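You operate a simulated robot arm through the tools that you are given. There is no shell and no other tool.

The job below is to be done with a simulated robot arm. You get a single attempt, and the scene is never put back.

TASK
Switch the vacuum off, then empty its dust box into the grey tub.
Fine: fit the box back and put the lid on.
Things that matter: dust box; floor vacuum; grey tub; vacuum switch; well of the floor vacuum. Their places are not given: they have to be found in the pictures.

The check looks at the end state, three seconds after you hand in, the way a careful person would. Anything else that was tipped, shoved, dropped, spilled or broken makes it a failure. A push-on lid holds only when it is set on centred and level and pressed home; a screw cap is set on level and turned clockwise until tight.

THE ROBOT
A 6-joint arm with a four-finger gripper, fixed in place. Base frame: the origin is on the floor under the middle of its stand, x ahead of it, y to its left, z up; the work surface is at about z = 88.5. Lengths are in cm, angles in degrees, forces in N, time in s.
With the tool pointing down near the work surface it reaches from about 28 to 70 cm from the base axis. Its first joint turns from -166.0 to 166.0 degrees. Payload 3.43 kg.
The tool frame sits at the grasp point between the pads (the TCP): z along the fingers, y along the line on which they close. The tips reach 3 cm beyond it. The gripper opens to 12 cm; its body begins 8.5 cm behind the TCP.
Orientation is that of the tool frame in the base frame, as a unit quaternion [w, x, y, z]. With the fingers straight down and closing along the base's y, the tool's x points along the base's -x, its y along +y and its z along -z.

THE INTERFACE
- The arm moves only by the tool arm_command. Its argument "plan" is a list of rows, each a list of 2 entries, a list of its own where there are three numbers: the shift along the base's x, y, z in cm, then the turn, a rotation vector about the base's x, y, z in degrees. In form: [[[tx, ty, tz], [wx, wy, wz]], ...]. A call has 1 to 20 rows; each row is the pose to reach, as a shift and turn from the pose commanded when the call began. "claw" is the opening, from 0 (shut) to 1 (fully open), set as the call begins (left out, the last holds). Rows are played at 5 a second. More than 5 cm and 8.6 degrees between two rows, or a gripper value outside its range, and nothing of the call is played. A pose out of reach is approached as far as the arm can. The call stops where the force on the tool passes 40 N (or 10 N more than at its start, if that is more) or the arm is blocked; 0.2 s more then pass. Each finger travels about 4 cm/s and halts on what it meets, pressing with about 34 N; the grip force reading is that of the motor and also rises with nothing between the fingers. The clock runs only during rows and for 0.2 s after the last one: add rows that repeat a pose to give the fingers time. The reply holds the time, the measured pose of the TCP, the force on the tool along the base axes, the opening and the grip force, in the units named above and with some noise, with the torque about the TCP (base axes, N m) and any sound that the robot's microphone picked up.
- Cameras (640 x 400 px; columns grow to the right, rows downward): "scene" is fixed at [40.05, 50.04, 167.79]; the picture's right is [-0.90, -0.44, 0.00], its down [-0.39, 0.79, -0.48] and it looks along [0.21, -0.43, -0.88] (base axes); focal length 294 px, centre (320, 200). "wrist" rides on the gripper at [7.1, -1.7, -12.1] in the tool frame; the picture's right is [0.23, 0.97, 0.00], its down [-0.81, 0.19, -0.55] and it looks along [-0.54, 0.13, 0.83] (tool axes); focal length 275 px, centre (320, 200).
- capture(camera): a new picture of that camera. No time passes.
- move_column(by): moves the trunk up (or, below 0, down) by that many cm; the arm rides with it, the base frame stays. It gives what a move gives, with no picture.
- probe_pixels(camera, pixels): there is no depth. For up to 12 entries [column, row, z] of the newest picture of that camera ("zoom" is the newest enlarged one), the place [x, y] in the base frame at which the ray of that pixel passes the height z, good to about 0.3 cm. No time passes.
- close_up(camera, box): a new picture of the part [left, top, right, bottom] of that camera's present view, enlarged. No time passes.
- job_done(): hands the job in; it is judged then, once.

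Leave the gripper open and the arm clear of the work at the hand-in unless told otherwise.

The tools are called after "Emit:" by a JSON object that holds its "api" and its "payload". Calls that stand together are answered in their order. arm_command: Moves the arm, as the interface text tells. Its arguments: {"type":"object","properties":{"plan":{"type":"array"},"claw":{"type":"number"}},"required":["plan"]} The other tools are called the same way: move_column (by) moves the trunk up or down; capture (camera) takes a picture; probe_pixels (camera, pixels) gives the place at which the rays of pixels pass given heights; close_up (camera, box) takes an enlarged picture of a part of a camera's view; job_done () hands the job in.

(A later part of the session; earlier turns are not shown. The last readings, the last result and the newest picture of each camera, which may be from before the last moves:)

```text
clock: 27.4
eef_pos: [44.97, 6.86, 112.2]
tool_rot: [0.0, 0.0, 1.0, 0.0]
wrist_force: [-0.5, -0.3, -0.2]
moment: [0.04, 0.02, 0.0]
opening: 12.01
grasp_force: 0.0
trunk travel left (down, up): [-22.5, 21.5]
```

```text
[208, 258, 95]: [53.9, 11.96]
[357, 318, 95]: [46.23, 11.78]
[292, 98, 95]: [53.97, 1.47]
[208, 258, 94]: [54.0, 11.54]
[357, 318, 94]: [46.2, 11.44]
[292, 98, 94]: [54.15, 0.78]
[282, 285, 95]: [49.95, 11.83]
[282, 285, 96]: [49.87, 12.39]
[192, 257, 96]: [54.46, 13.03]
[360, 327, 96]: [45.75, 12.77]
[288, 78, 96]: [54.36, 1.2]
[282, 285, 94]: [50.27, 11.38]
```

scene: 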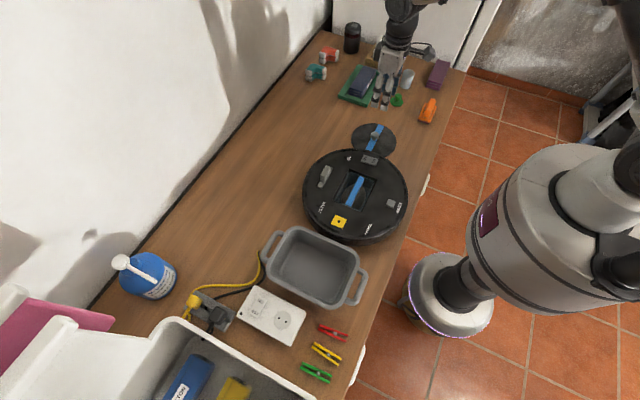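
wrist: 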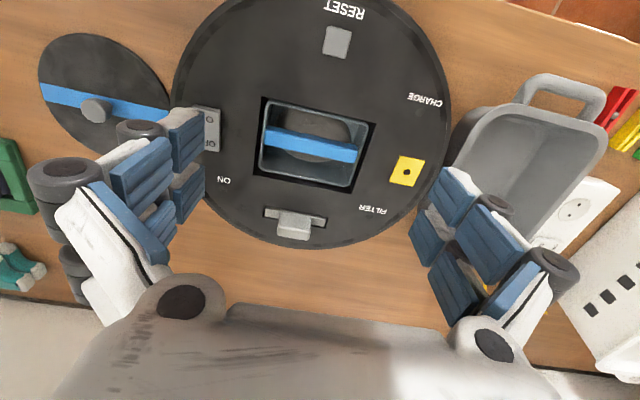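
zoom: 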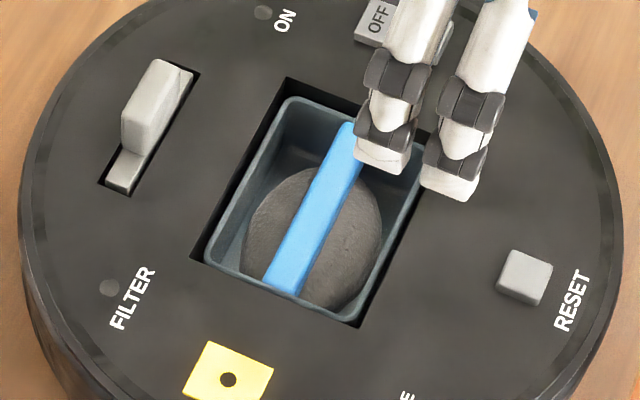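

The well spans x 45.4–54.6, y 1–13 (centre about (50,7)). The box's rim is at z≈95.5 and the blue bar runs along y at x≈49.8, with its top about level with the rim. I'll grip the bar with the tool rolled 90°. Before touching it, I'll do an empty-handed rehearsal of the roll and pouring tilt, high above the tub.

Emit:
{"api": "arm_command", "payload": {"plan": [[[0, 0, 3], [0, 0, 7.5]], [[0, 1, 6], [0, 0, 15]], [[0, 3, 9], [0, 0, 22.5]], [[0.5, 5, 11], [0, 0, 30]], [[1, 7.5, 12], [0, 0, 37.5]], [[1.5, 10, 12], [0, 0, 45]], [[2, 12.5, 12], [0, 0, 52.5]], [[2.5, 15, 12], [0, 0, 60]], [[3, 17.5, 12], [0, 0, 67.5]], [[3.5, 20, 12], [0, 0, 75]], [[4, 22, 12], [0, 0, 82.5]], [[4, 24, 12], [0, 0, 90]], [[4, 24, 12], [0, 0, 90]]], "claw": 0.3}}

Emit:
{"api": "capture", "payload": {"camera": "scene"}}

Emit:
{"api": "capture", "payload": {"camera": "wrist"}}

```text
clock: 30.2
eef_pos: [49.07, 30.91, 124.37]
tool_rot: [-0.001, 0.708, -0.706, 0.001]
wrist_force: [-0.4, 0.2, -0.3]
moment: [0.01, 0.0, 0.01]
opening: 3.61
grasp_force: 0.1
trunk travel left (down, up): [-22.5, 21.5]
```

```text
taken
```

scene: 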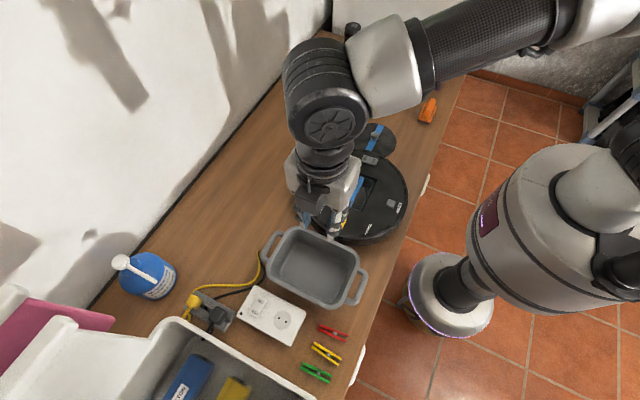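

```text
taken
```

wrist: 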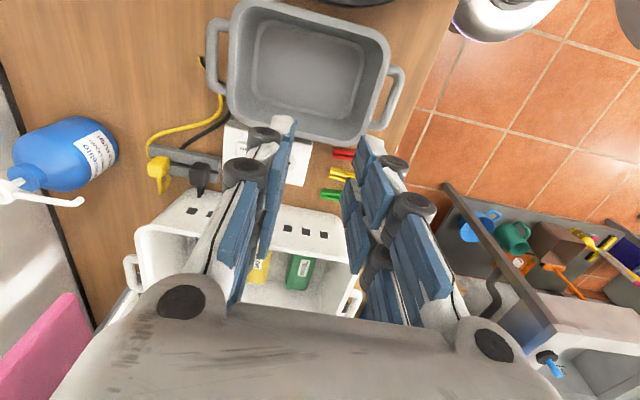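

The roll works. Now the rehearsal tilt about -y, up to 120°, keeping the TCP in place above the tub.

Emit:
{"api": "arm_command", "payload": {"plan": [[[0, 0, 0], [0, -8, 0]], [[0, 0, 0], [0, -16, 0]], [[0, 0, 0], [0, -24, 0]], [[0, 0, 0], [0, -32, 0]], [[0, 0, 0], [0, -40, 0]], [[0, 0, 0], [0, -48, 0]], [[0, 0, 0], [0, -56, 0]], [[0, 0, 0], [0, -64, 0]], [[0, 0, 0], [0, -72, 0]], [[0, 0, 0], [0, -80, 0]], [[0, 0, 0], [0, -88, 0]], [[0, 0, 0], [0, -96, 0]], [[0, 0, 0], [0, -104, 0]], [[0, 0, 0], [0, -112, 0]], [[0, 0, 0], [0, -120, 0]], [[0, 0, 0], [0, -120, 0]], [[0, 0, 0], [0, -120, 0]]], "claw": 0.3}}

Emit:
{"api": "capture", "payload": {"camera": "scene"}}

Emit:
{"api": "capture", "payload": {"camera": "wrist"}}

```text
clock: 33.8
eef_pos: [50.02, 31.76, 124.8]
tool_rot: [-0.611, 0.354, -0.356, 0.612]
wrist_force: [-0.1, 0.5, 0.6]
moment: [0.02, -0.03, -0.02]
opening: 3.59
grasp_force: 0.0
out of reach, approached as far as the arm can: row 15, 16, 17
trunk travel left (down, up): [-22.5, 21.5]
```

```text
taken
```

scene: 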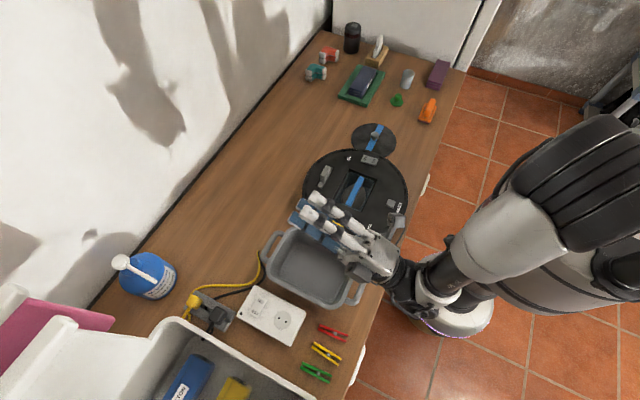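

```text
taken
```

wrist: 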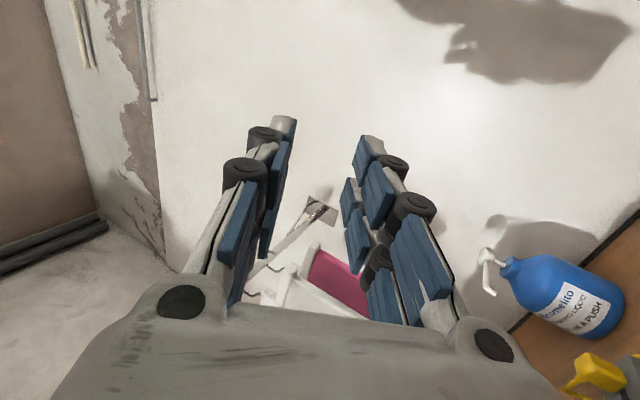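

The 120° tilt nearly works; it was ~1 cm out of reach there. I'll test 4 cm further out in x and a tilt of 130°, still empty-handed.

Emit:
{"api": "arm_command", "payload": {"plan": [[[2, 0.5, 0], [0, 0, 0]], [[4, 0.5, 0], [0, 0, 0]], [[5, 0.5, 0], [0, -5, 0]], [[5, 0.5, 0], [0, -10, 0]], [[5, 0.5, 0], [0, -10, 0]], [[5, 0.5, 0], [0, -10, 0]]], "claw": 0.3}}

Emit:
{"api": "capture", "payload": {"camera": "scene"}}

```text
clock: 35.2
eef_pos: [57.3, 33.86, 125.57]
tool_rot: [0.641, -0.3, 0.301, -0.64]
wrist_force: [-0.5, 0.7, -0.7]
moment: [-0.02, 0.02, -0.02]
opening: 3.6
grasp_force: 0.0
out of reach, approached as far as the arm can: row 4, 5, 6
trunk travel left (down, up): [-22.5, 21.5]
```

```text
taken
```

scene: 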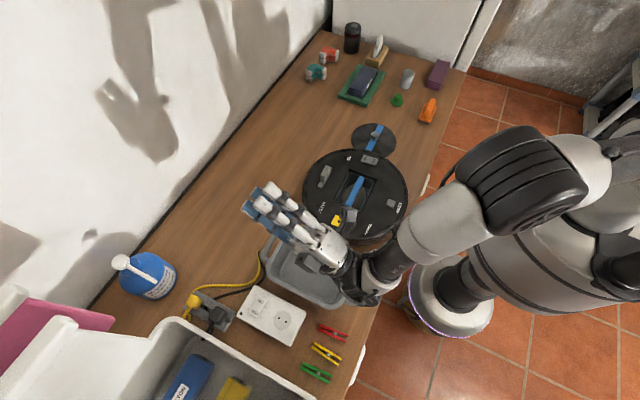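

At 130° the arm can't quite hold this place (TCP drifted to (57.3, 33.9)). The wrist seems too near the shoulder. I'll raise the trunk 10 cm and bring the tool back down 10 cm, to see if that gives the missing reach.

Emit:
{"api": "move_column", "payload": {"by": 10}}

Emit:
{"api": "arm_command", "payload": {"plan": [[[0, 0, -3], [0, 0, 0]], [[0, 0, -6], [0, 0, 0]], [[0, 0, -9], [0, 0, 0]], [[0, 0, -10], [0, 0, 0]], [[0, 0, -10], [0, 0, 0]]], "claw": 0.3}}

```text
clock: 36.5
eef_pos: [57.33, 33.95, 135.46]
tool_rot: [0.64, -0.299, 0.301, -0.64]
wrist_force: [0.9, 0.3, -0.3]
moment: [0.0, -0.01, 0.03]
opening: 3.6
grasp_force: 0.0
trunk travel left (down, up): [-32.5, 11.5]
```

```text
clock: 37.7
eef_pos: [57.91, 34.21, 125.26]
tool_rot: [0.64, -0.302, 0.3, -0.64]
wrist_force: [-0.3, -0.5, 0.4]
moment: [0.02, -0.02, 0.0]
opening: 3.6
grasp_force: 0.1
out of reach, approached as far as the arm can: row 1, 2, 3, 4, 5
trunk travel left (down, up): [-32.5, 11.5]
```

Raising the trunk didn't help. The bend of the wrist against the forearm seems to be the limit, so I'll turn the tilted tool 30° about z so that it points radially outward and see whether the position is reached.

Emit:
{"api": "arm_command", "payload": {"plan": [[[0, 0, 0], [0, 0, 8]], [[0, 0, 0], [0, 0, 16]], [[0, 0, 0], [0, 0, 24]], [[0, 0, 0], [0, 0, 31]], [[0, 0, 0], [0, 0, 31]], [[0, 0, 0], [0, 0, 31]]], "claw": 0.3}}

Emit:
{"api": "capture", "payload": {"camera": "scene"}}

```text
clock: 39.1
eef_pos: [57.37, 37.28, 125.46]
tool_rot: [0.753, -0.348, 0.249, -0.499]
wrist_force: [0.1, -0.7, 0.7]
moment: [0.0, -0.02, 0.03]
opening: 3.61
grasp_force: 0.0
out of reach, approached as far as the arm can: row 1, 2, 3, 4, 5, 6
trunk travel left (down, up): [-32.5, 11.5]
```

```text
taken
```

scene: 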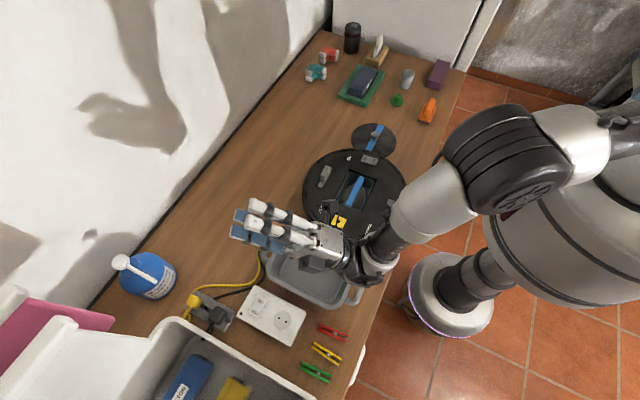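

Pointing radially made it worse, so I'll turn back. The reach depends only on height relative to the trunk, so I'll test the 130° tilt with the tool 25 cm higher (equivalent to lowering the trunk), where there is nothing to hit.

Emit:
{"api": "arm_command", "payload": {"plan": [[[0, 0, 4], [0, 0, -8]], [[0, 0, 8], [0, 0, -16]], [[0, 0, 12], [0, 0, -24]], [[0, 0, 16], [0, 0, -31]], [[0, 0, 20], [0, 0, -31]], [[0, 0, 24], [0, 0, -31]], [[0, 0, 24], [0, 0, -31]], [[0, 0, 24], [0, 0, -31]]], "claw": 0.3}}

```text
clock: 40.9
eef_pos: [57.08, 37.16, 149.62]
tool_rot: [-0.592, 0.269, -0.333, 0.683]
wrist_force: [0.2, 0.7, 0.6]
moment: [0.0, 0.0, 0.02]
opening: 3.6
grasp_force: 0.0
trunk travel left (down, up): [-32.5, 11.5]
```

It's reachable here, and I note that after an unreachable row the next call starts from the pose actually reached. I'll move to (52, 31.7) at this height to see whether 130° holds.

Emit:
{"api": "arm_command", "payload": {"plan": [[[-2, -2, 0], [0, 0, 4]], [[-3.5, -4, 0], [0, 0, 8]], [[-5, -5.5, 0], [0, 0, 8]], [[-5, -5.5, 0], [0, 0, 8]], [[-5, -5.5, 0], [0, 0, 8]]], "claw": 0.3}}

```text
clock: 42.1
eef_pos: [52.16, 31.69, 149.52]
tool_rot: [-0.639, 0.292, -0.313, 0.64]
wrist_force: [0.3, -0.1, 0.1]
moment: [0.0, 0.02, 0.04]
opening: 3.61
grasp_force: 0.2
trunk travel left (down, up): [-32.5, 11.5]
```

Feasible: a lower trunk (relative height ~139) allows 130°. I'll test 145° here too.

Emit:
{"api": "arm_command", "payload": {"plan": [[[0, 0, 0], [0, -5, 0]], [[0, 0, 0], [0, -10, 0]], [[0, 0, 0], [0, -15, 0]], [[0, 0, 0], [0, -15, 0]], [[0, 0, 0], [0, -15, 0]]], "claw": 0.3}}

Emit:
{"api": "capture", "payload": {"camera": "scene"}}

```text
clock: 43.3
eef_pos: [57.42, 34.95, 152.69]
tool_rot: [0.674, -0.206, 0.228, -0.672]
wrist_force: [0.2, -0.8, -0.7]
moment: [0.01, -0.01, 0.01]
opening: 3.59
grasp_force: 0.0
out of reach, approached as far as the arm can: row 1, 2, 3, 4, 5
trunk travel left (down, up): [-32.5, 11.5]
```

```text
taken
```

scene: 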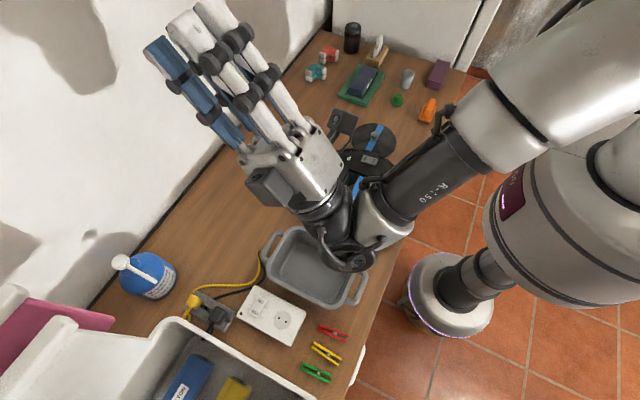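

130° is about the limit over the tub, which should be enough. I'll untilt fully, moving back over the vacuum at this safe height, then lower the trunk.

Emit:
{"api": "arm_command", "payload": {"plan": [[[-0.4, -1.5, 0], [0, 8, 0.1]], [[-0.8, -3, 0], [0, 16, 0.3]], [[-1.2, -4.6, 0], [0, 24, 0.4]], [[-1.6, -6.2, 0], [0, 32, 0.5]], [[-2, -7.8, 0], [0, 40, 0.6]], [[-2.4, -9.3, 0], [-0.1, 48, 0.8]], [[-2.9, -10.9, 0], [-0.1, 56, 0.9]], [[-3.3, -12.4, 0], [-0.1, 64, 1.0]], [[-3.7, -14, 0], [-0.1, 72, 1.1]], [[-4.1, -15.5, 0], [-0.1, 80, 1.3]], [[-4.5, -17.1, 0], [-0.1, 88, 1.4]], [[-4.9, -18.7, 0], [-0.1, 96, 1.5]], [[-5.3, -20.2, 0], [-0.1, 104, 1.7]], [[-5.8, -21.8, 0], [-0.2, 112, 1.8]], [[-6.2, -23.3, 0], [-0.2, 120, 1.9]], [[-6.6, -24.9, 0], [-0.2, 128, 2.0]], [[-7, -26.4, 0], [-0.2, 136, 2.2]], [[-7.4, -28, 0], [-0.2, 144.2, 2.3]], [[-7.4, -28, 0], [-0.2, 144.2, 2.3]], [[-7.4, -28, 0], [-0.2, 144.2, 2.3]]], "claw": 0.3}}

```text
clock: 47.5
eef_pos: [49.99, 6.83, 152.49]
tool_rot: [0.0, -0.707, 0.707, 0.0]
wrist_force: [1.2, 1.2, 0.0]
moment: [0.02, 0.05, 0.03]
opening: 3.61
grasp_force: 0.1
trunk travel left (down, up): [-32.5, 11.5]
```

Untilted and squared at (50, 6.8, 152.5), closing along x. Now I'll lower the trunk by 32.5 cm.

Emit:
{"api": "move_column", "payload": {"by": -32.5}}

Emit:
{"api": "capture", "payload": {"camera": "wrist"}}

Emit:
{"api": "capture", "payload": {"camera": "scene"}}

```text
clock: 50.7
eef_pos: [49.95, 6.84, 120.08]
tool_rot: [0.0, -0.707, 0.707, -0.002]
wrist_force: [-0.2, 0.3, -0.3]
moment: [0.0, 0.0, -0.03]
opening: 3.59
grasp_force: 0.0
trunk travel left (down, up): [0.0, 44.0]
```

```text
taken
```

wrist: 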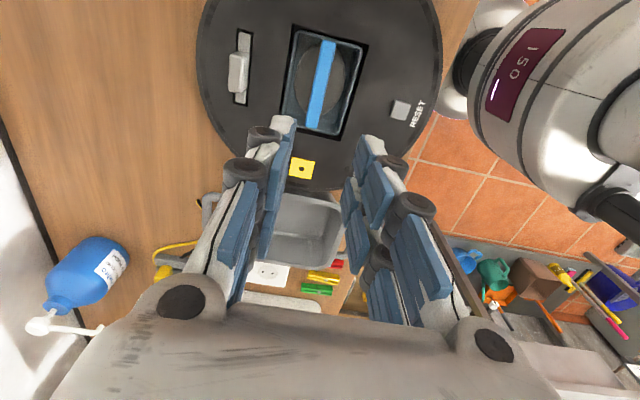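

```text
taken
```

scene: 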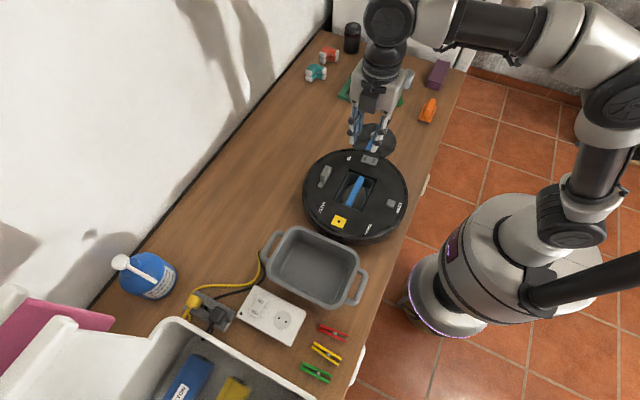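

I'll enlarge the box in this wrist view and measure the bar from this second direction.

Emit:
{"api": "close_up", "payload": {"camera": "wrist", "box": [270, 15, 390, 150]}}

```text
2.96 times, centred on (330, 82) of wrist
```

zoom: 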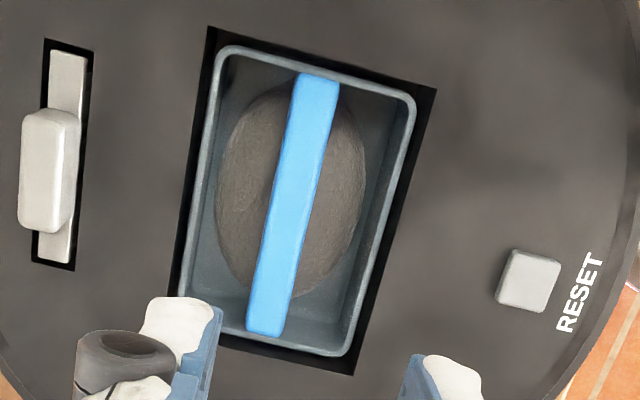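

Emit:
{"api": "probe_pixels", "payload": {"camera": "zoom", "pixels": [[272, 203, 95.5], [315, 210, 95.5], [319, 80, 95.5], [268, 333, 95.5], [212, 50, 95.5], [417, 100, 95.5], [350, 355, 95.5], [175, 300, 95.5], [208, 27, 96], [436, 90, 96], [354, 374, 96], [294, 205, 95.5]]}}

Emit:
{"api": "probe_pixels", "payload": {"camera": "zoom", "pixels": [[294, 205, 94], [319, 80, 94], [268, 333, 94], [212, 50, 94], [417, 100, 94], [350, 355, 94], [220, 210, 92], [365, 190, 92]]}}

```text
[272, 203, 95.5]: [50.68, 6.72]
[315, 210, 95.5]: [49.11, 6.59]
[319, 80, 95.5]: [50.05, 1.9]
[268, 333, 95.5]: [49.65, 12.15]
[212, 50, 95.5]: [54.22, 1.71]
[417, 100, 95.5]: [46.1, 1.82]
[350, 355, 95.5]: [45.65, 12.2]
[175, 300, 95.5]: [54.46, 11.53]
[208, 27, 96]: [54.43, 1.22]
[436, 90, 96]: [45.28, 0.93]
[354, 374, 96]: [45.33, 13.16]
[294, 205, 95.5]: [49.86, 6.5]
```

```text
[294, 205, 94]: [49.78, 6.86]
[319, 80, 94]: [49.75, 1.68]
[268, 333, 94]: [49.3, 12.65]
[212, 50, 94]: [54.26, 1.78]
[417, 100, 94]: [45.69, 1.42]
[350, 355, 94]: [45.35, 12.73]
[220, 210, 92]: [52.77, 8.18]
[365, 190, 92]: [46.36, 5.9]
```

The bar is x 49.1–50.7 (1.6 cm wide, centre 49.9), y 1.9–12.1, top at z≈95.5. I'll set a 3 cm opening and come down to just above the bar.

Emit:
{"api": "arm_command", "payload": {"plan": [[[0, 0.1, -4], [0, 0, 0]], [[0, 0.15, -8], [0, 0, 0]], [[0, 0.15, -12], [0, 0, 0]], [[0, 0.15, -16], [0, 0, 0]], [[0, 0.15, -19], [0, 0, 0]], [[0, 0.15, -20.5], [0, 0, 0]], [[0, 0.15, -20.5], [0, 0, 0]]], "claw": 0.25}}

Emit:
{"api": "capture", "payload": {"camera": "wrist"}}

Emit:
{"api": "close_up", "payload": {"camera": "scene", "box": [310, 140, 400, 220]}}

```text
clock: 52.3
eef_pos: [49.79, 7.03, 99.4]
tool_rot: [0.0, -0.707, 0.708, -0.001]
wrist_force: [-0.2, 0.0, 0.3]
moment: [0.01, 0.01, 0.0]
opening: 3.0
grasp_force: 0.1
trunk travel left (down, up): [0.0, 44.0]
```

```text
taken
```

wrist: 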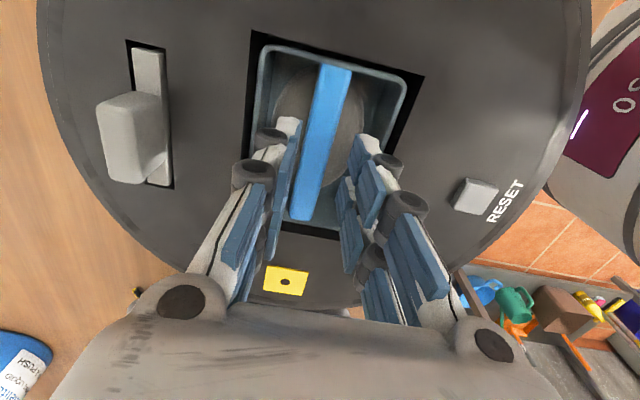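

```text
5.00 times, centred on (355, 180) of scene
```

zoom: 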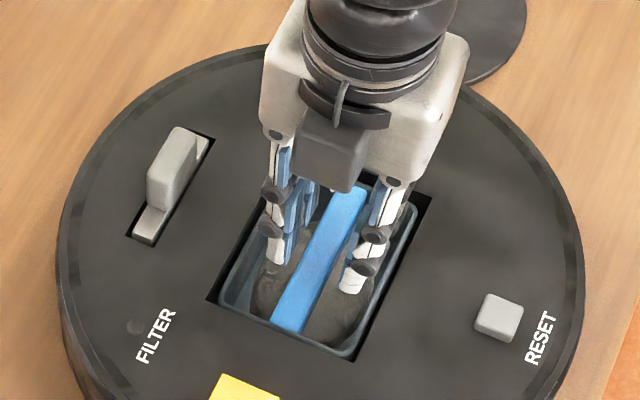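

The fingers straddle the bar well. I'll go down to TCP z≈96.5 in small steps.

Emit:
{"api": "arm_command", "payload": {"plan": [[[0.1, 0, -0.7], [0, 0, 0]], [[0.1, 0, -1.4], [0, 0, 0]], [[0.1, 0, -2.0], [0, 0, 0]], [[0.1, 0, -2.5], [0, 0, 0]], [[0.1, 0, -2.9], [0, 0, 0]], [[0.1, 0, -2.9], [0, 0, 0]]], "claw": 0.25}}

Emit:
{"api": "close_up", "payload": {"camera": "scene", "box": [310, 140, 400, 220]}}

Emit:
{"api": "close_up", "payload": {"camera": "wrist", "box": [230, 20, 430, 240]}}

```text
clock: 53.7
eef_pos: [49.93, 7.17, 96.47]
tool_rot: [0.0, -0.707, 0.707, 0.0]
wrist_force: [-0.2, -0.3, -0.4]
moment: [0.02, 0.0, 0.01]
opening: 2.98
grasp_force: 0.1
trunk travel left (down, up): [0.0, 44.0]
```

```text
5.00 times, centred on (355, 180) of scene
```

zoom: 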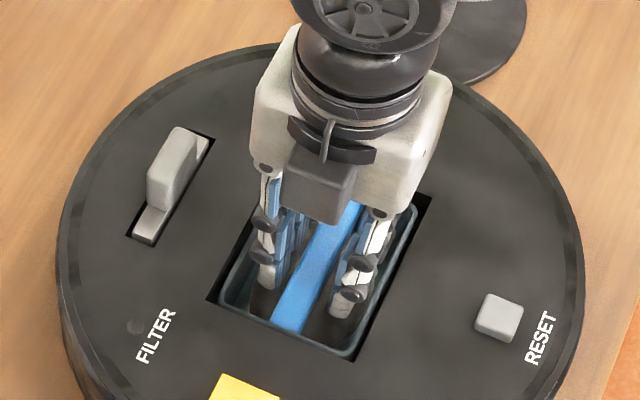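

```text
1.82 times, centred on (330, 130) of wrist
```

zoom: 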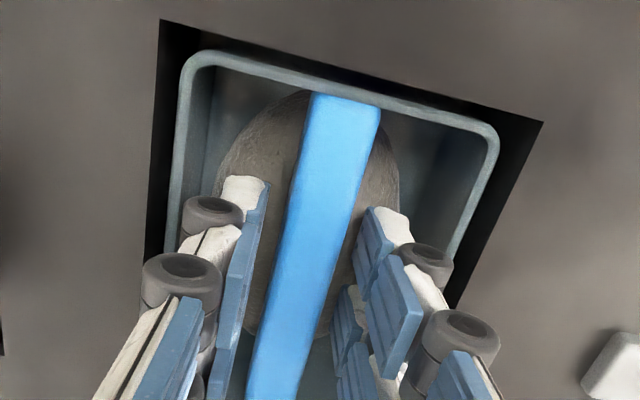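

No contact so far. I'll go 0.3 cm deeper and close on the bar.

Emit:
{"api": "arm_command", "payload": {"plan": [[[0, 0, -0.3], [0, 0, 0]], [[0, 0, -0.3], [0, 0, 0]]], "claw": 0.25}}

Emit:
{"api": "arm_command", "payload": {"plan": [[[0, 0, 0], [0, 0, 0]], [[0, 0, 0], [0, 0, 0]], [[0, 0, 0], [0, 0, 0]], [[0, 0, 0], [0, 0, 0]], [[0, 0, 0], [0, 0, 0]]], "claw": 0}}

Emit:
{"api": "close_up", "payload": {"camera": "wrist", "box": [230, 20, 430, 240]}}

```text
clock: 54.3
eef_pos: [49.93, 7.06, 96.32]
tool_rot: [0.001, -0.707, 0.707, 0.0]
wrist_force: [0.4, 0.3, -0.3]
moment: [-0.01, -0.01, 0.0]
opening: 3.0
grasp_force: 0.1
trunk travel left (down, up): [0.0, 44.0]
```

```text
clock: 55.5
eef_pos: [49.88, 7.06, 96.28]
tool_rot: [0.0, 0.707, -0.707, 0.0]
wrist_force: [0.3, -0.1, 0.4]
moment: [0.0, -0.04, 0.0]
opening: 1.74
grasp_force: 34.1
trunk travel left (down, up): [0.0, 44.0]
```

```text
1.82 times, centred on (330, 130) of wrist
```

zoom: 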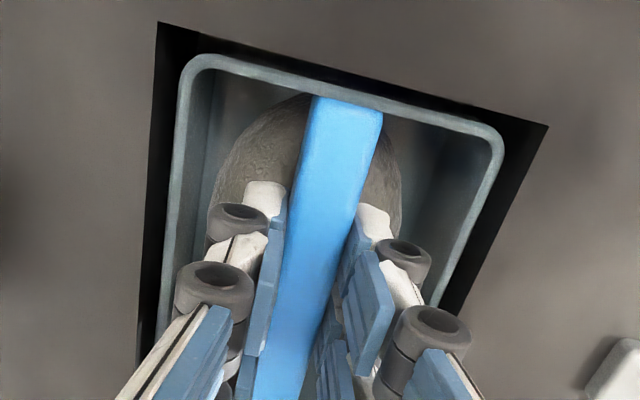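

The bar is gripped (opening 1.74) at TCP (49.9, 7.06, 96.28), which I'll remember for refitting. Lifting slowly now.

Emit:
{"api": "arm_command", "payload": {"plan": [[[0, 0, 0.3], [0, 0, 0]], [[0, 0, 0.7], [0, 0, 0]], [[0, 0, 1.2], [0, 0, 0]], [[0, 0, 1.2], [0, 0, 0]]], "claw": 0}}

Emit:
{"api": "close_up", "payload": {"camera": "scene", "box": [310, 140, 400, 220]}}

```text
clock: 56.5
eef_pos: [50.04, 6.96, 97.48]
tool_rot: [0.001, -0.707, 0.707, -0.001]
wrist_force: [0.1, -0.3, -1.6]
moment: [0.0, -0.03, 0.0]
opening: 1.74
grasp_force: 33.8
trunk travel left (down, up): [0.0, 44.0]
```

```text
5.00 times, centred on (355, 180) of scene
```

zoom: 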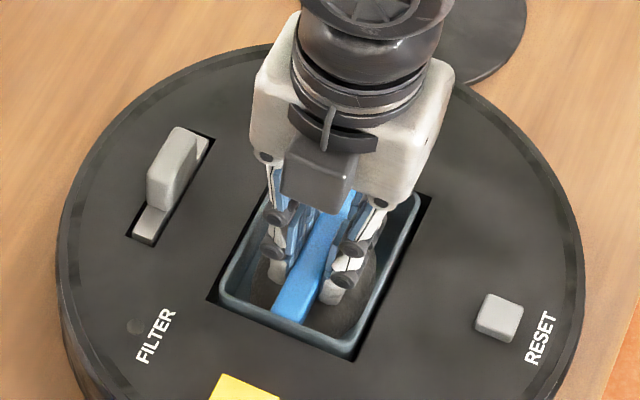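

The box's rim is coming up out of the well with about 1.6 N of weight. I'll lift on straight up to z≈114.

Emit:
{"api": "arm_command", "payload": {"plan": [[[0, 0, 1], [0, 0, 0]], [[0, 0, 2.5], [0, 0, 0]], [[0, 0, 4.5], [0, 0, 0]], [[0, 0, 7], [0, 0, 0]], [[0, 0, 10], [0, 0, 0]], [[0, 0, 13], [0, 0, 0]], [[0, 0, 16], [0, 0, 0]], [[0, 0, 17], [0, 0, 0]], [[0, 0, 17], [0, 0, 0]]], "claw": 0}}

Emit:
{"api": "capture", "payload": {"camera": "scene"}}

Emit:
{"api": "capture", "payload": {"camera": "wrist"}}

Emit:
{"api": "close_up", "payload": {"camera": "scene", "box": [290, 110, 410, 240]}}

```text
clock: 58.5
eef_pos: [49.86, 6.95, 114.53]
tool_rot: [0.001, -0.707, 0.707, -0.001]
wrist_force: [0.0, 0.0, 0.2]
moment: [0.0, -0.01, 0.02]
opening: 1.71
grasp_force: 33.7
trunk travel left (down, up): [0.0, 44.0]
```

```text
taken
```

scene: 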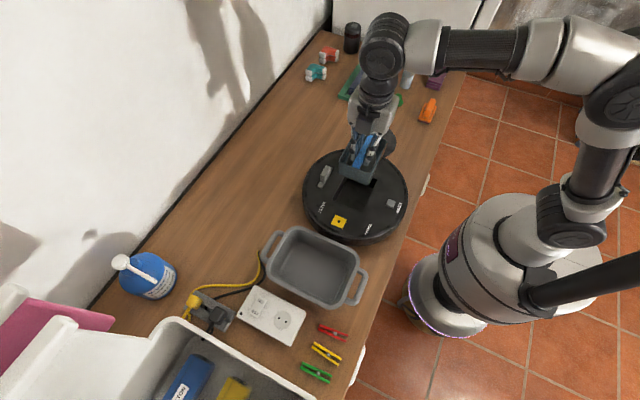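

```text
taken
```

wrist: 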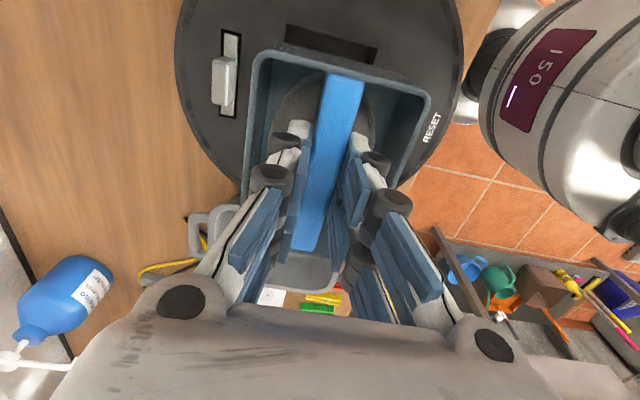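

```text
3.08 times, centred on (350, 175) of scene
```

zoom: 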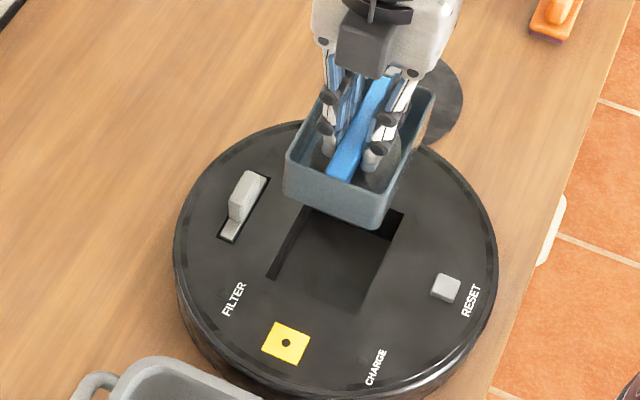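

The box is out and held level. The tub rim is at about x 41–60, y 25–38, z≈96.7, so its centre is about (50.6, 31.7). I'll carry the box over it at z≈117.5.

Emit:
{"api": "arm_command", "payload": {"plan": [[[0, 2, 1], [0, 0, 0]], [[0, 4.5, 2], [0, 0, 0]], [[0.2, 7, 3], [0, 0, 0]], [[0.4, 9.5, 3], [0, 0, 0]], [[0.6, 12, 3], [0, 0, 0]], [[0.8, 14.5, 3], [0, 0, 0]], [[1, 17, 3], [0, 0, 0]], [[1.2, 19.5, 3], [0, 0, 0]], [[1.2, 22, 3], [0, 0, 0]], [[1.2, 23.7, 3], [0, 0, 0]], [[1.2, 24.7, 3], [0, 0, 0]], [[1.2, 24.7, 3], [0, 0, 0]]], "claw": 0}}

Emit:
{"api": "capture", "payload": {"camera": "scene"}}

Emit:
{"api": "capture", "payload": {"camera": "wrist"}}

```text
clock: 61.1
eef_pos: [51.29, 31.77, 117.48]
tool_rot: [-0.001, 0.707, -0.707, 0.002]
wrist_force: [0.7, -0.2, -1.0]
moment: [-0.04, -0.01, 0.0]
opening: 1.75
grasp_force: 34.3
trunk travel left (down, up): [0.0, 44.0]
```

```text
taken
```

scene: 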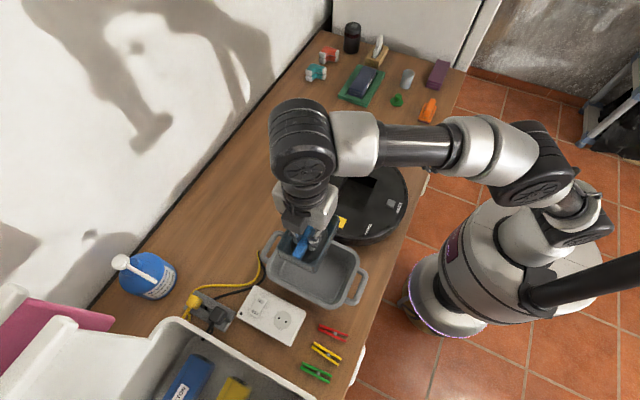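

```text
taken
```

wrist: 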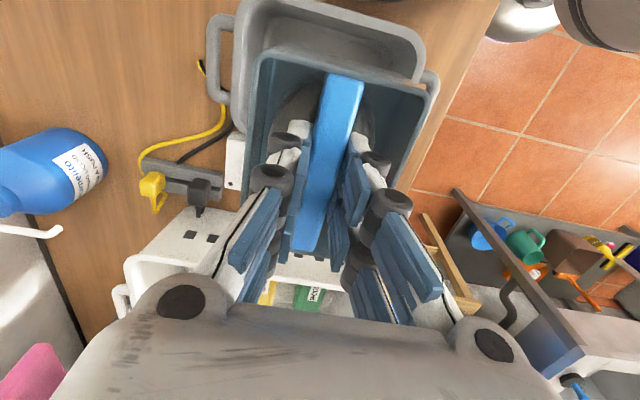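

The box is above the tub. I'll lower to about 109.5 and tilt gradually to 60° toward the robot side (about -y).

Emit:
{"api": "arm_command", "payload": {"plan": [[[-0.2, 0, -2], [0, 0, 0]], [[-0.3, 0, -4], [0, 0, 0]], [[-0.3, 0, -6], [0, 0, 0]], [[-0.3, 0, -8], [0, 0, 0]], [[-0.3, 0, -8], [0, -6, 0]], [[-0.3, 0, -8], [0, -12, 0]], [[-0.3, 0, -8], [0, -18, 0]], [[-0.3, 0, -8], [0, -24, 0]], [[-0.3, 0, -8], [0, -30, 0]], [[-0.3, 0, -8], [0, -36, 0]], [[-0.3, 0, -8], [0, -42, 0]], [[-0.3, 0, -8], [0, -48, 0]], [[-0.3, 0, -8], [0, -54, 0]], [[-0.3, 0, -8], [0, -60, 0]], [[-0.3, 0, -8], [0, -60, 0]]], "claw": 0}}

Emit:
{"api": "capture", "payload": {"camera": "scene"}}

Emit:
{"api": "close_up", "payload": {"camera": "scene", "box": [230, 180, 390, 320]}}

Emit:
{"api": "capture", "payload": {"camera": "wrist"}}

```text
clock: 64.3
eef_pos: [50.92, 31.83, 109.54]
tool_rot: [-0.354, 0.612, -0.612, 0.354]
wrist_force: [-0.1, -0.7, -1.1]
moment: [-0.02, 0.04, 0.04]
opening: 1.73
grasp_force: 34.0
trunk travel left (down, up): [0.0, 44.0]
```

```text
taken
```

scene: 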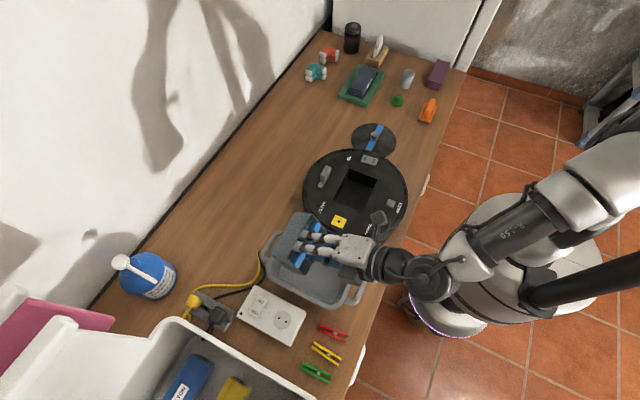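

```text
2.86 times, centred on (310, 250) of scene
```

zoom: 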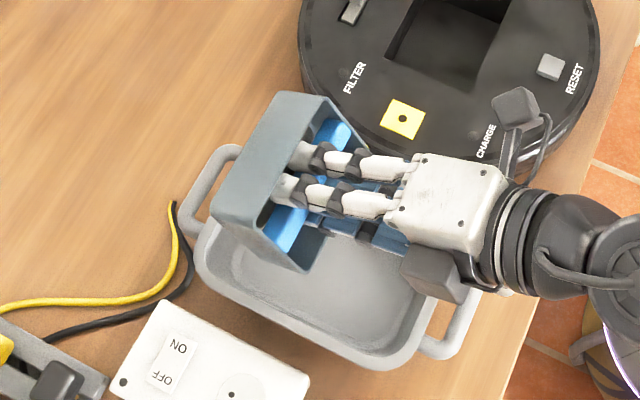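

```text
taken
```

wrist: 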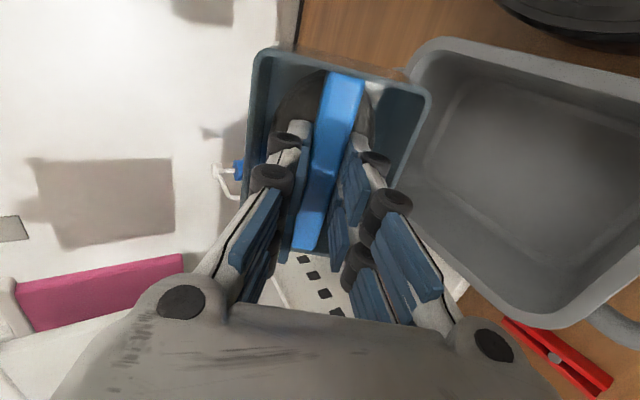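

The tub is clear below the box and the dust is still inside at 60°. I'll continue to 100° at this height.

Emit:
{"api": "arm_command", "payload": {"plan": [[[0, 0, 0], [0, -5, 0]], [[0, 0, 0], [0, -10, 0]], [[0, 0, 0], [0, -15, 0]], [[0, 0, 0.5], [0, -20, 0]], [[0, 0, 1], [0, -25, 0]], [[0, 0, 1.5], [0, -30, 0]], [[0, 0, 2], [0, -35, 0]], [[0, 0, 2], [0, -40, 0]], [[0, 0, 2], [0, -40, 0]], [[0, 0, 2], [0, -40, 0]]], "claw": 0}}

Emit:
{"api": "close_up", "payload": {"camera": "scene", "box": [230, 180, 390, 320]}}

Emit:
{"api": "capture", "payload": {"camera": "wrist"}}

```text
clock: 66.5
eef_pos: [50.83, 31.77, 111.59]
tool_rot: [0.542, -0.454, 0.454, -0.542]
wrist_force: [-0.8, -0.2, -0.5]
moment: [0.0, 0.05, 0.02]
opening: 1.7
grasp_force: 34.2
trunk travel left (down, up): [0.0, 44.0]
```

```text
2.86 times, centred on (310, 250) of scene
```

zoom: 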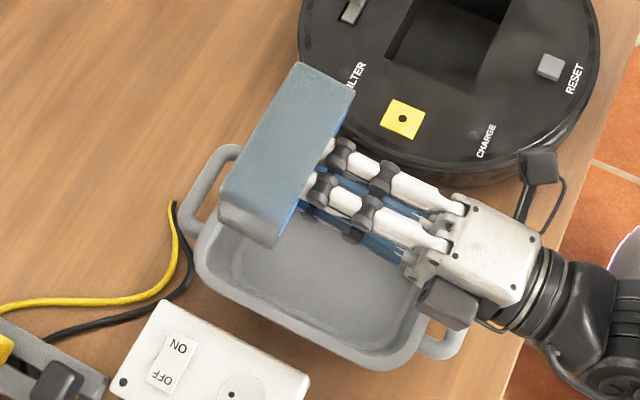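

```text
taken
```

wrist: 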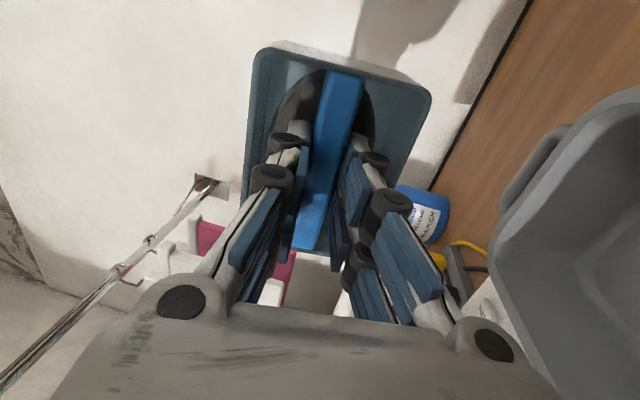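

At 100° the dust lump is still in place. I'll raise to about 117.5 and continue to 130°, with the lip still over the tub.

Emit:
{"api": "arm_command", "payload": {"plan": [[[0, 0, 1.5], [0, -4, 0]], [[0, 0, 3], [0, -8, 0]], [[0, 0, 4.5], [0, -12, 0]], [[0, 0, 6], [0, -16, 0]], [[0, 0, 6], [0, -20, 0]], [[0, 0, 6], [0, -24, 0]], [[0, 0, 6], [0, -28, 0]], [[0, 0, 6], [0, -28, 0]], [[0, 0, 6], [0, -28, 0]], [[0, 0, 6], [0, -28, 0]]], "claw": 0}}

Emit:
{"api": "close_up", "payload": {"camera": "scene", "box": [230, 180, 390, 320]}}

Emit:
{"api": "capture", "payload": {"camera": "wrist"}}

```text
clock: 68.7
eef_pos: [50.96, 31.75, 117.56]
tool_rot: [-0.636, 0.31, -0.309, 0.636]
wrist_force: [0.1, 0.9, -0.9]
moment: [-0.01, 0.03, 0.01]
opening: 1.71
grasp_force: 33.6
trunk travel left (down, up): [0.0, 44.0]
```

```text
2.86 times, centred on (310, 250) of scene
```

zoom: 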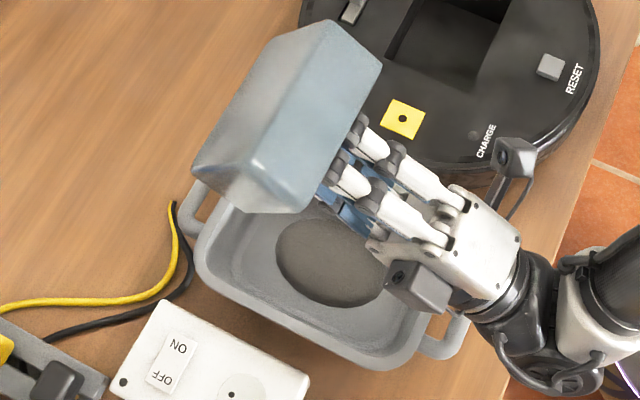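

```text
taken
```

wrist: 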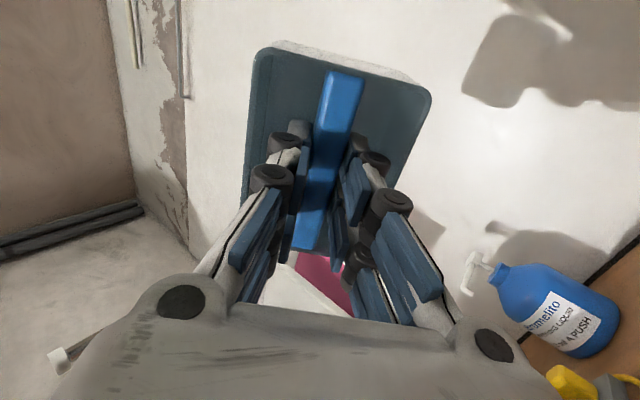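

The dust now lies as a dark heap in the tub, and the box looks empty. I'll check closely.

Emit:
{"api": "close_up", "payload": {"camera": "wrist", "box": [230, 30, 450, 260]}}

Emit:
{"api": "close_up", "payload": {"camera": "scene", "box": [250, 220, 380, 320]}}

```text
1.74 times, centred on (340, 145) of wrist
```

zoom: 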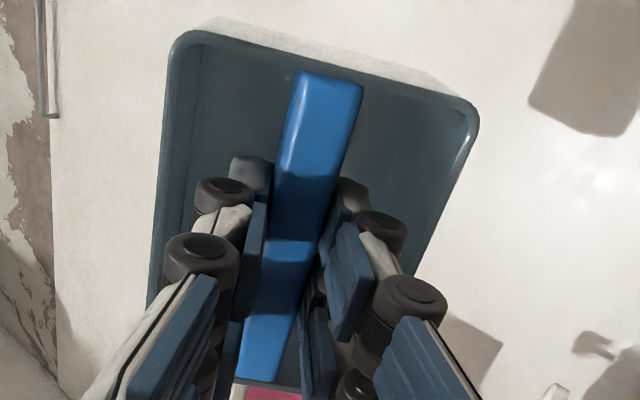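

```text
4.00 times, centred on (315, 270) of scene
```

zoom: 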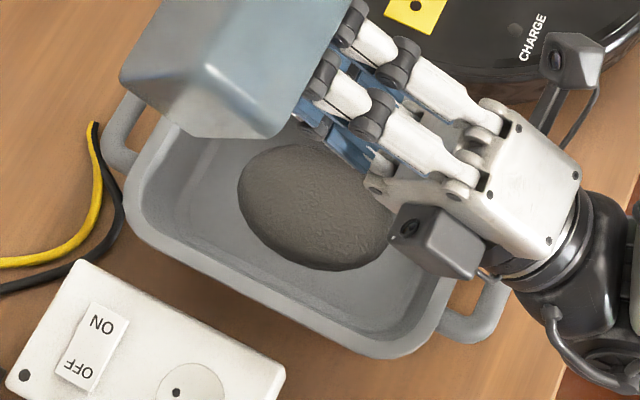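

The box is empty and the dust is in the tub. I'll untilt by 128° in place.

Emit:
{"api": "arm_command", "payload": {"plan": [[[0, 0, 0], [0, 8, 0]], [[0, 0, 0], [0, 16, 0]], [[0, 0, 0], [0, 24, 0]], [[0, 0, 0], [0, 32, 0]], [[0, 0, 0], [0, 40, 0]], [[0, 0, 0], [0, 48, 0]], [[0, 0, 0], [0, 56, 0]], [[0, 0, 0], [0, 64, 0]], [[0, 0, 0], [0, 72, 0]], [[0, 0, 0], [0, 80, 0]], [[0, 0, 0], [0, 88, 0]], [[0, 0, 0], [0, 96, 0]], [[0, 0, 0], [0, 104, 0]], [[0, 0, 0], [0, 112, 0]], [[0, 0, 0], [0, 120, 0]], [[0, 0, 0], [0, 128, 0]], [[0, 0, 0], [0, 128, 0]], [[0, 0, 0], [0, 128, 0]]], "claw": 0}}

Emit:
{"api": "capture", "payload": {"camera": "scene"}}

Emit:
{"api": "capture", "payload": {"camera": "wrist"}}

```text
clock: 72.5
eef_pos: [50.81, 31.69, 117.53]
tool_rot: [-0.001, 0.708, -0.706, 0.0]
wrist_force: [0.0, 0.7, -0.5]
moment: [0.01, -0.01, -0.01]
opening: 1.73
grasp_force: 33.8
trunk travel left (down, up): [0.0, 44.0]
```

```text
taken
```

scene: 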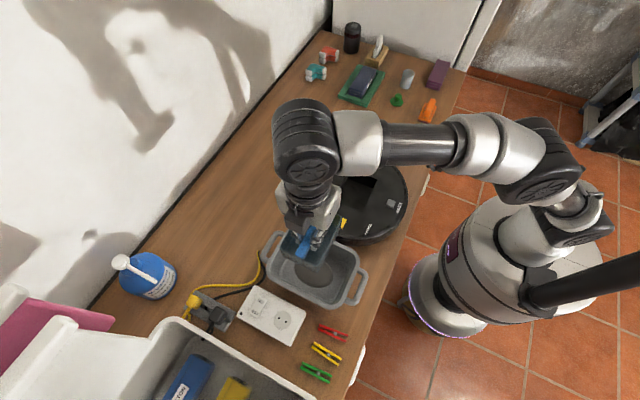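

```text
taken
```

wrist: 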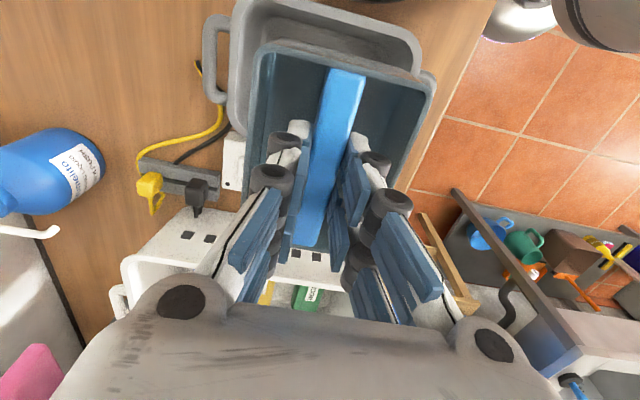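

The box is level again. I'll carry it back above the well at z≈110 and compare the rim with the well.

Emit:
{"api": "arm_command", "payload": {"plan": [[[0, -3, 0], [0, 0, 0]], [[0, -6, 0], [0, 0, 0]], [[-0.2, -9, 0], [0, 0, 0]], [[-0.4, -12, 0], [0, 0, 0]], [[-0.6, -15, 0], [0, 0, 0]], [[-0.8, -18, 0], [0, 0, 0]], [[-0.9, -21, -2], [0, 0, 0]], [[-0.9, -23, -4], [0, 0, 0]], [[-0.9, -24.7, -6], [0, 0, 0]], [[-0.9, -24.7, -7], [0, 0, 0]], [[-0.9, -24.7, -7], [0, 0, 0]]], "claw": 0}}

Emit:
{"api": "capture", "payload": {"camera": "scene"}}

Emit:
{"api": "close_up", "payload": {"camera": "scene", "box": [300, 110, 410, 220]}}

Emit:
{"api": "close_up", "payload": {"camera": "wrist", "box": [230, 0, 460, 260]}}

```text
clock: 74.9
eef_pos: [50.01, 7.04, 110.4]
tool_rot: [0.0, 0.707, -0.707, 0.001]
wrist_force: [-0.8, 0.2, -0.4]
moment: [0.04, -0.03, 0.0]
opening: 1.75
grasp_force: 34.1
trunk travel left (down, up): [0.0, 44.0]
```

```text
taken
```

scene: 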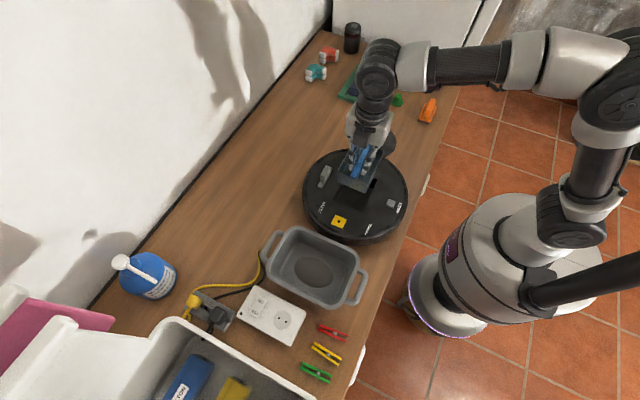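

```text
3.64 times, centred on (355, 165) of scene
```

zoom: 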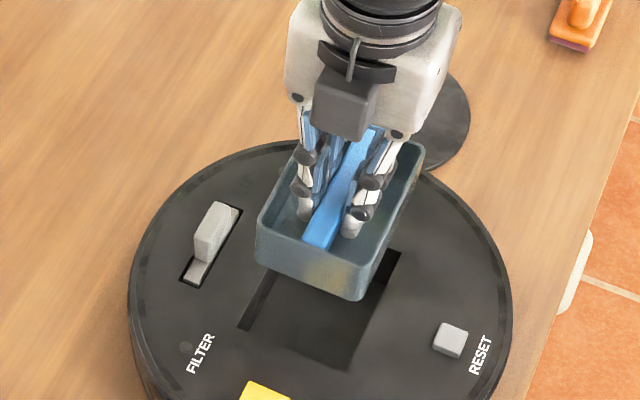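

```text
1.54 times, centred on (345, 130) of wrist
```

zoom: 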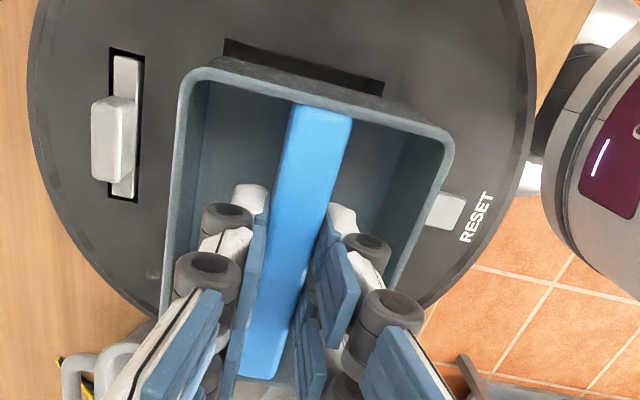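

I'll probe the box's rim corners and bar in this wrist enlargement at the expected rim height z≈109.6 to see whether it shifted in the grip.

Emit:
{"api": "probe_pixels", "payload": {"camera": "zoom", "pixels": [[182, 68, 109.6], [455, 138, 109.6], [325, 103, 109.6], [300, 105, 109.6], [352, 118, 109.6], [240, 375, 109.6], [282, 380, 109.6], [225, 40, 96], [384, 82, 96]]}}

Emit:
{"api": "close_up", "payload": {"camera": "scene", "box": [325, 130, 385, 200]}}

```text
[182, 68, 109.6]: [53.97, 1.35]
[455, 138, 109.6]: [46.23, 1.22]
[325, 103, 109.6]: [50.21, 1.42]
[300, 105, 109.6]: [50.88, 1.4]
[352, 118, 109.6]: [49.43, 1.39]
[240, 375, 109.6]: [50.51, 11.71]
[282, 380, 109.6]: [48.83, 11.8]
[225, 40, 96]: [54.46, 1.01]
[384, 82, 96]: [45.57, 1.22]
```

```text
5.71 times, centred on (355, 165) of scene
```

zoom: 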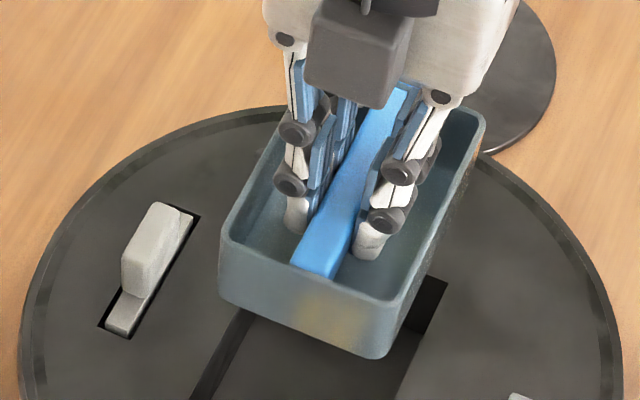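

The box seems to have slid about 0.45 cm toward -y in the grip. I'll cross-check with the scene enlargement: rim corners at (222,240), (397,300) and (485,118).

Emit:
{"api": "probe_pixels", "payload": {"camera": "zoom", "pixels": [[222, 238, 109.6], [397, 300, 109.6], [485, 118, 109.6], [222, 238, 109], [397, 300, 109], [222, 238, 110.2], [397, 300, 110.2], [222, 305, 104], [380, 357, 104], [222, 305, 105], [380, 357, 105], [485, 118, 110.2]]}}

```text
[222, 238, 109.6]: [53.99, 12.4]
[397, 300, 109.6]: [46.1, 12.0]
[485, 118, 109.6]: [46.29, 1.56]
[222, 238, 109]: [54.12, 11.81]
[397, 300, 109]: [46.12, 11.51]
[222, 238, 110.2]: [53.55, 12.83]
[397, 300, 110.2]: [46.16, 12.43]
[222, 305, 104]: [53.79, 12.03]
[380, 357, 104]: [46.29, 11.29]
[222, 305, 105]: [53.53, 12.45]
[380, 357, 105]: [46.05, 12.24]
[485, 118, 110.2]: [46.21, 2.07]
```

Both views agree on the box centre being at y≈6.55 with the TCP at 7.04, so I'll shift +0.45 in y. Then I'll lower until the box bottom is just above the well, about TCP z 103.3.

Emit:
{"api": "arm_command", "payload": {"plan": [[[-0.1, 0.45, -2], [0, 0, 0]], [[-0.1, 0.45, -4], [0, 0, 0]], [[-0.1, 0.45, -6], [0, 0, 0]], [[-0.1, 0.45, -7], [0, 0, 0]], [[-0.1, 0.45, -7], [0, 0, 0]]], "claw": 0}}

Emit:
{"api": "close_up", "payload": {"camera": "scene", "box": [315, 140, 395, 220]}}

Emit:
{"api": "close_up", "payload": {"camera": "wrist", "box": [220, 0, 450, 240]}}

```text
clock: 76.1
eef_pos: [49.87, 7.47, 103.57]
tool_rot: [0.001, -0.707, 0.707, 0.0]
wrist_force: [-0.5, -0.3, -0.4]
moment: [0.03, -0.02, 0.0]
opening: 1.73
grasp_force: 33.9
trunk travel left (down, up): [0.0, 44.0]
```

```text
5.00 times, centred on (355, 180) of scene
```

zoom: 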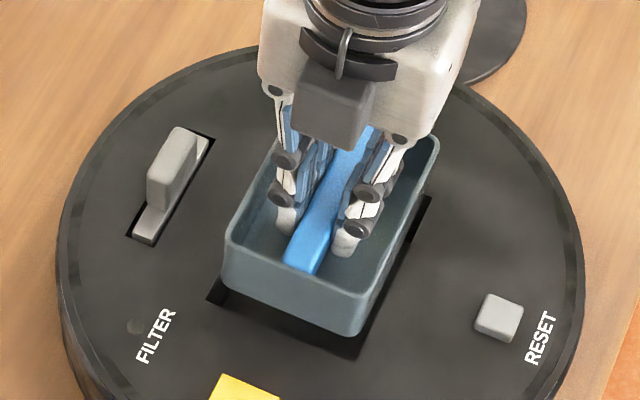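

```text
1.67 times, centred on (335, 120) of wrist
```

zoom: 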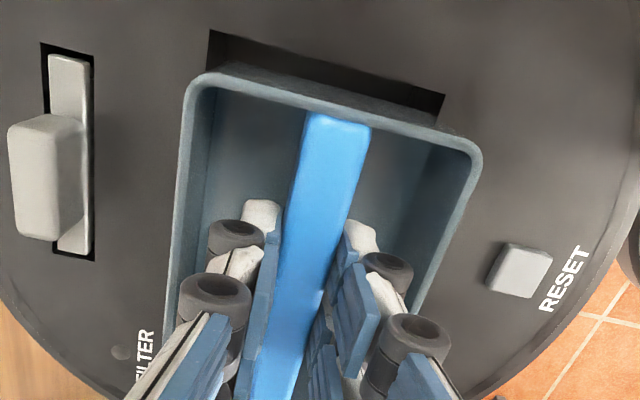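

Emit:
{"api": "probe_pixels", "payload": {"camera": "zoom", "pixels": [[185, 76, 102.6], [482, 146, 102.6], [338, 112, 102.6], [208, 30, 96], [446, 93, 96]]}}

```text
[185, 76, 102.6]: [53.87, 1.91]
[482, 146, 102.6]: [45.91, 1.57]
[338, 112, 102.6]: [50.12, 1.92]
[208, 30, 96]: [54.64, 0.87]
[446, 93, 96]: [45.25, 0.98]
```

The rim now sits centred over the well (gaps ≈0.7–0.9 cm). I'll lower it in, with small steps near the end.

Emit:
{"api": "arm_command", "payload": {"plan": [[[0, 0, -1], [0, 0, 0]], [[0, 0, -2], [0, 0, 0]], [[0, 0, -3], [0, 0, 0]], [[0, 0, -4], [0, 0, 0]], [[0, 0, -5], [0, 0, 0]], [[0, 0, -5.8], [0, 0, 0]], [[0, 0, -6.2], [0, 0, 0]], [[0, 0, -6.2], [0, 0, 0]]], "claw": 0}}

Emit:
{"api": "close_up", "payload": {"camera": "scene", "box": [315, 140, 395, 220]}}

```text
clock: 77.9
eef_pos: [49.84, 7.56, 97.26]
tool_rot: [0.0, -0.707, 0.707, 0.0]
wrist_force: [-0.3, 0.5, -1.4]
moment: [0.0, -0.04, 0.0]
opening: 1.76
grasp_force: 34.0
trunk travel left (down, up): [0.0, 44.0]
```

```text
5.00 times, centred on (355, 180) of scene
```

zoom: 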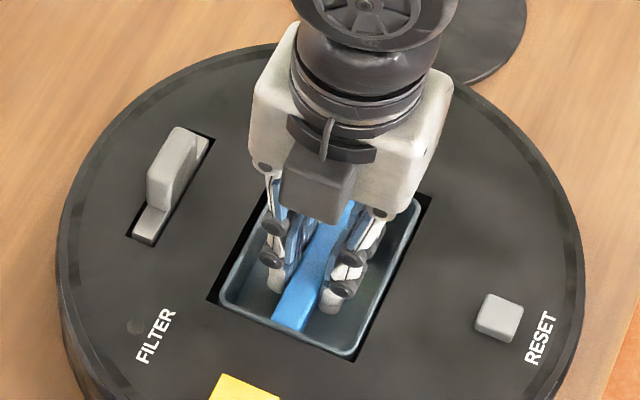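

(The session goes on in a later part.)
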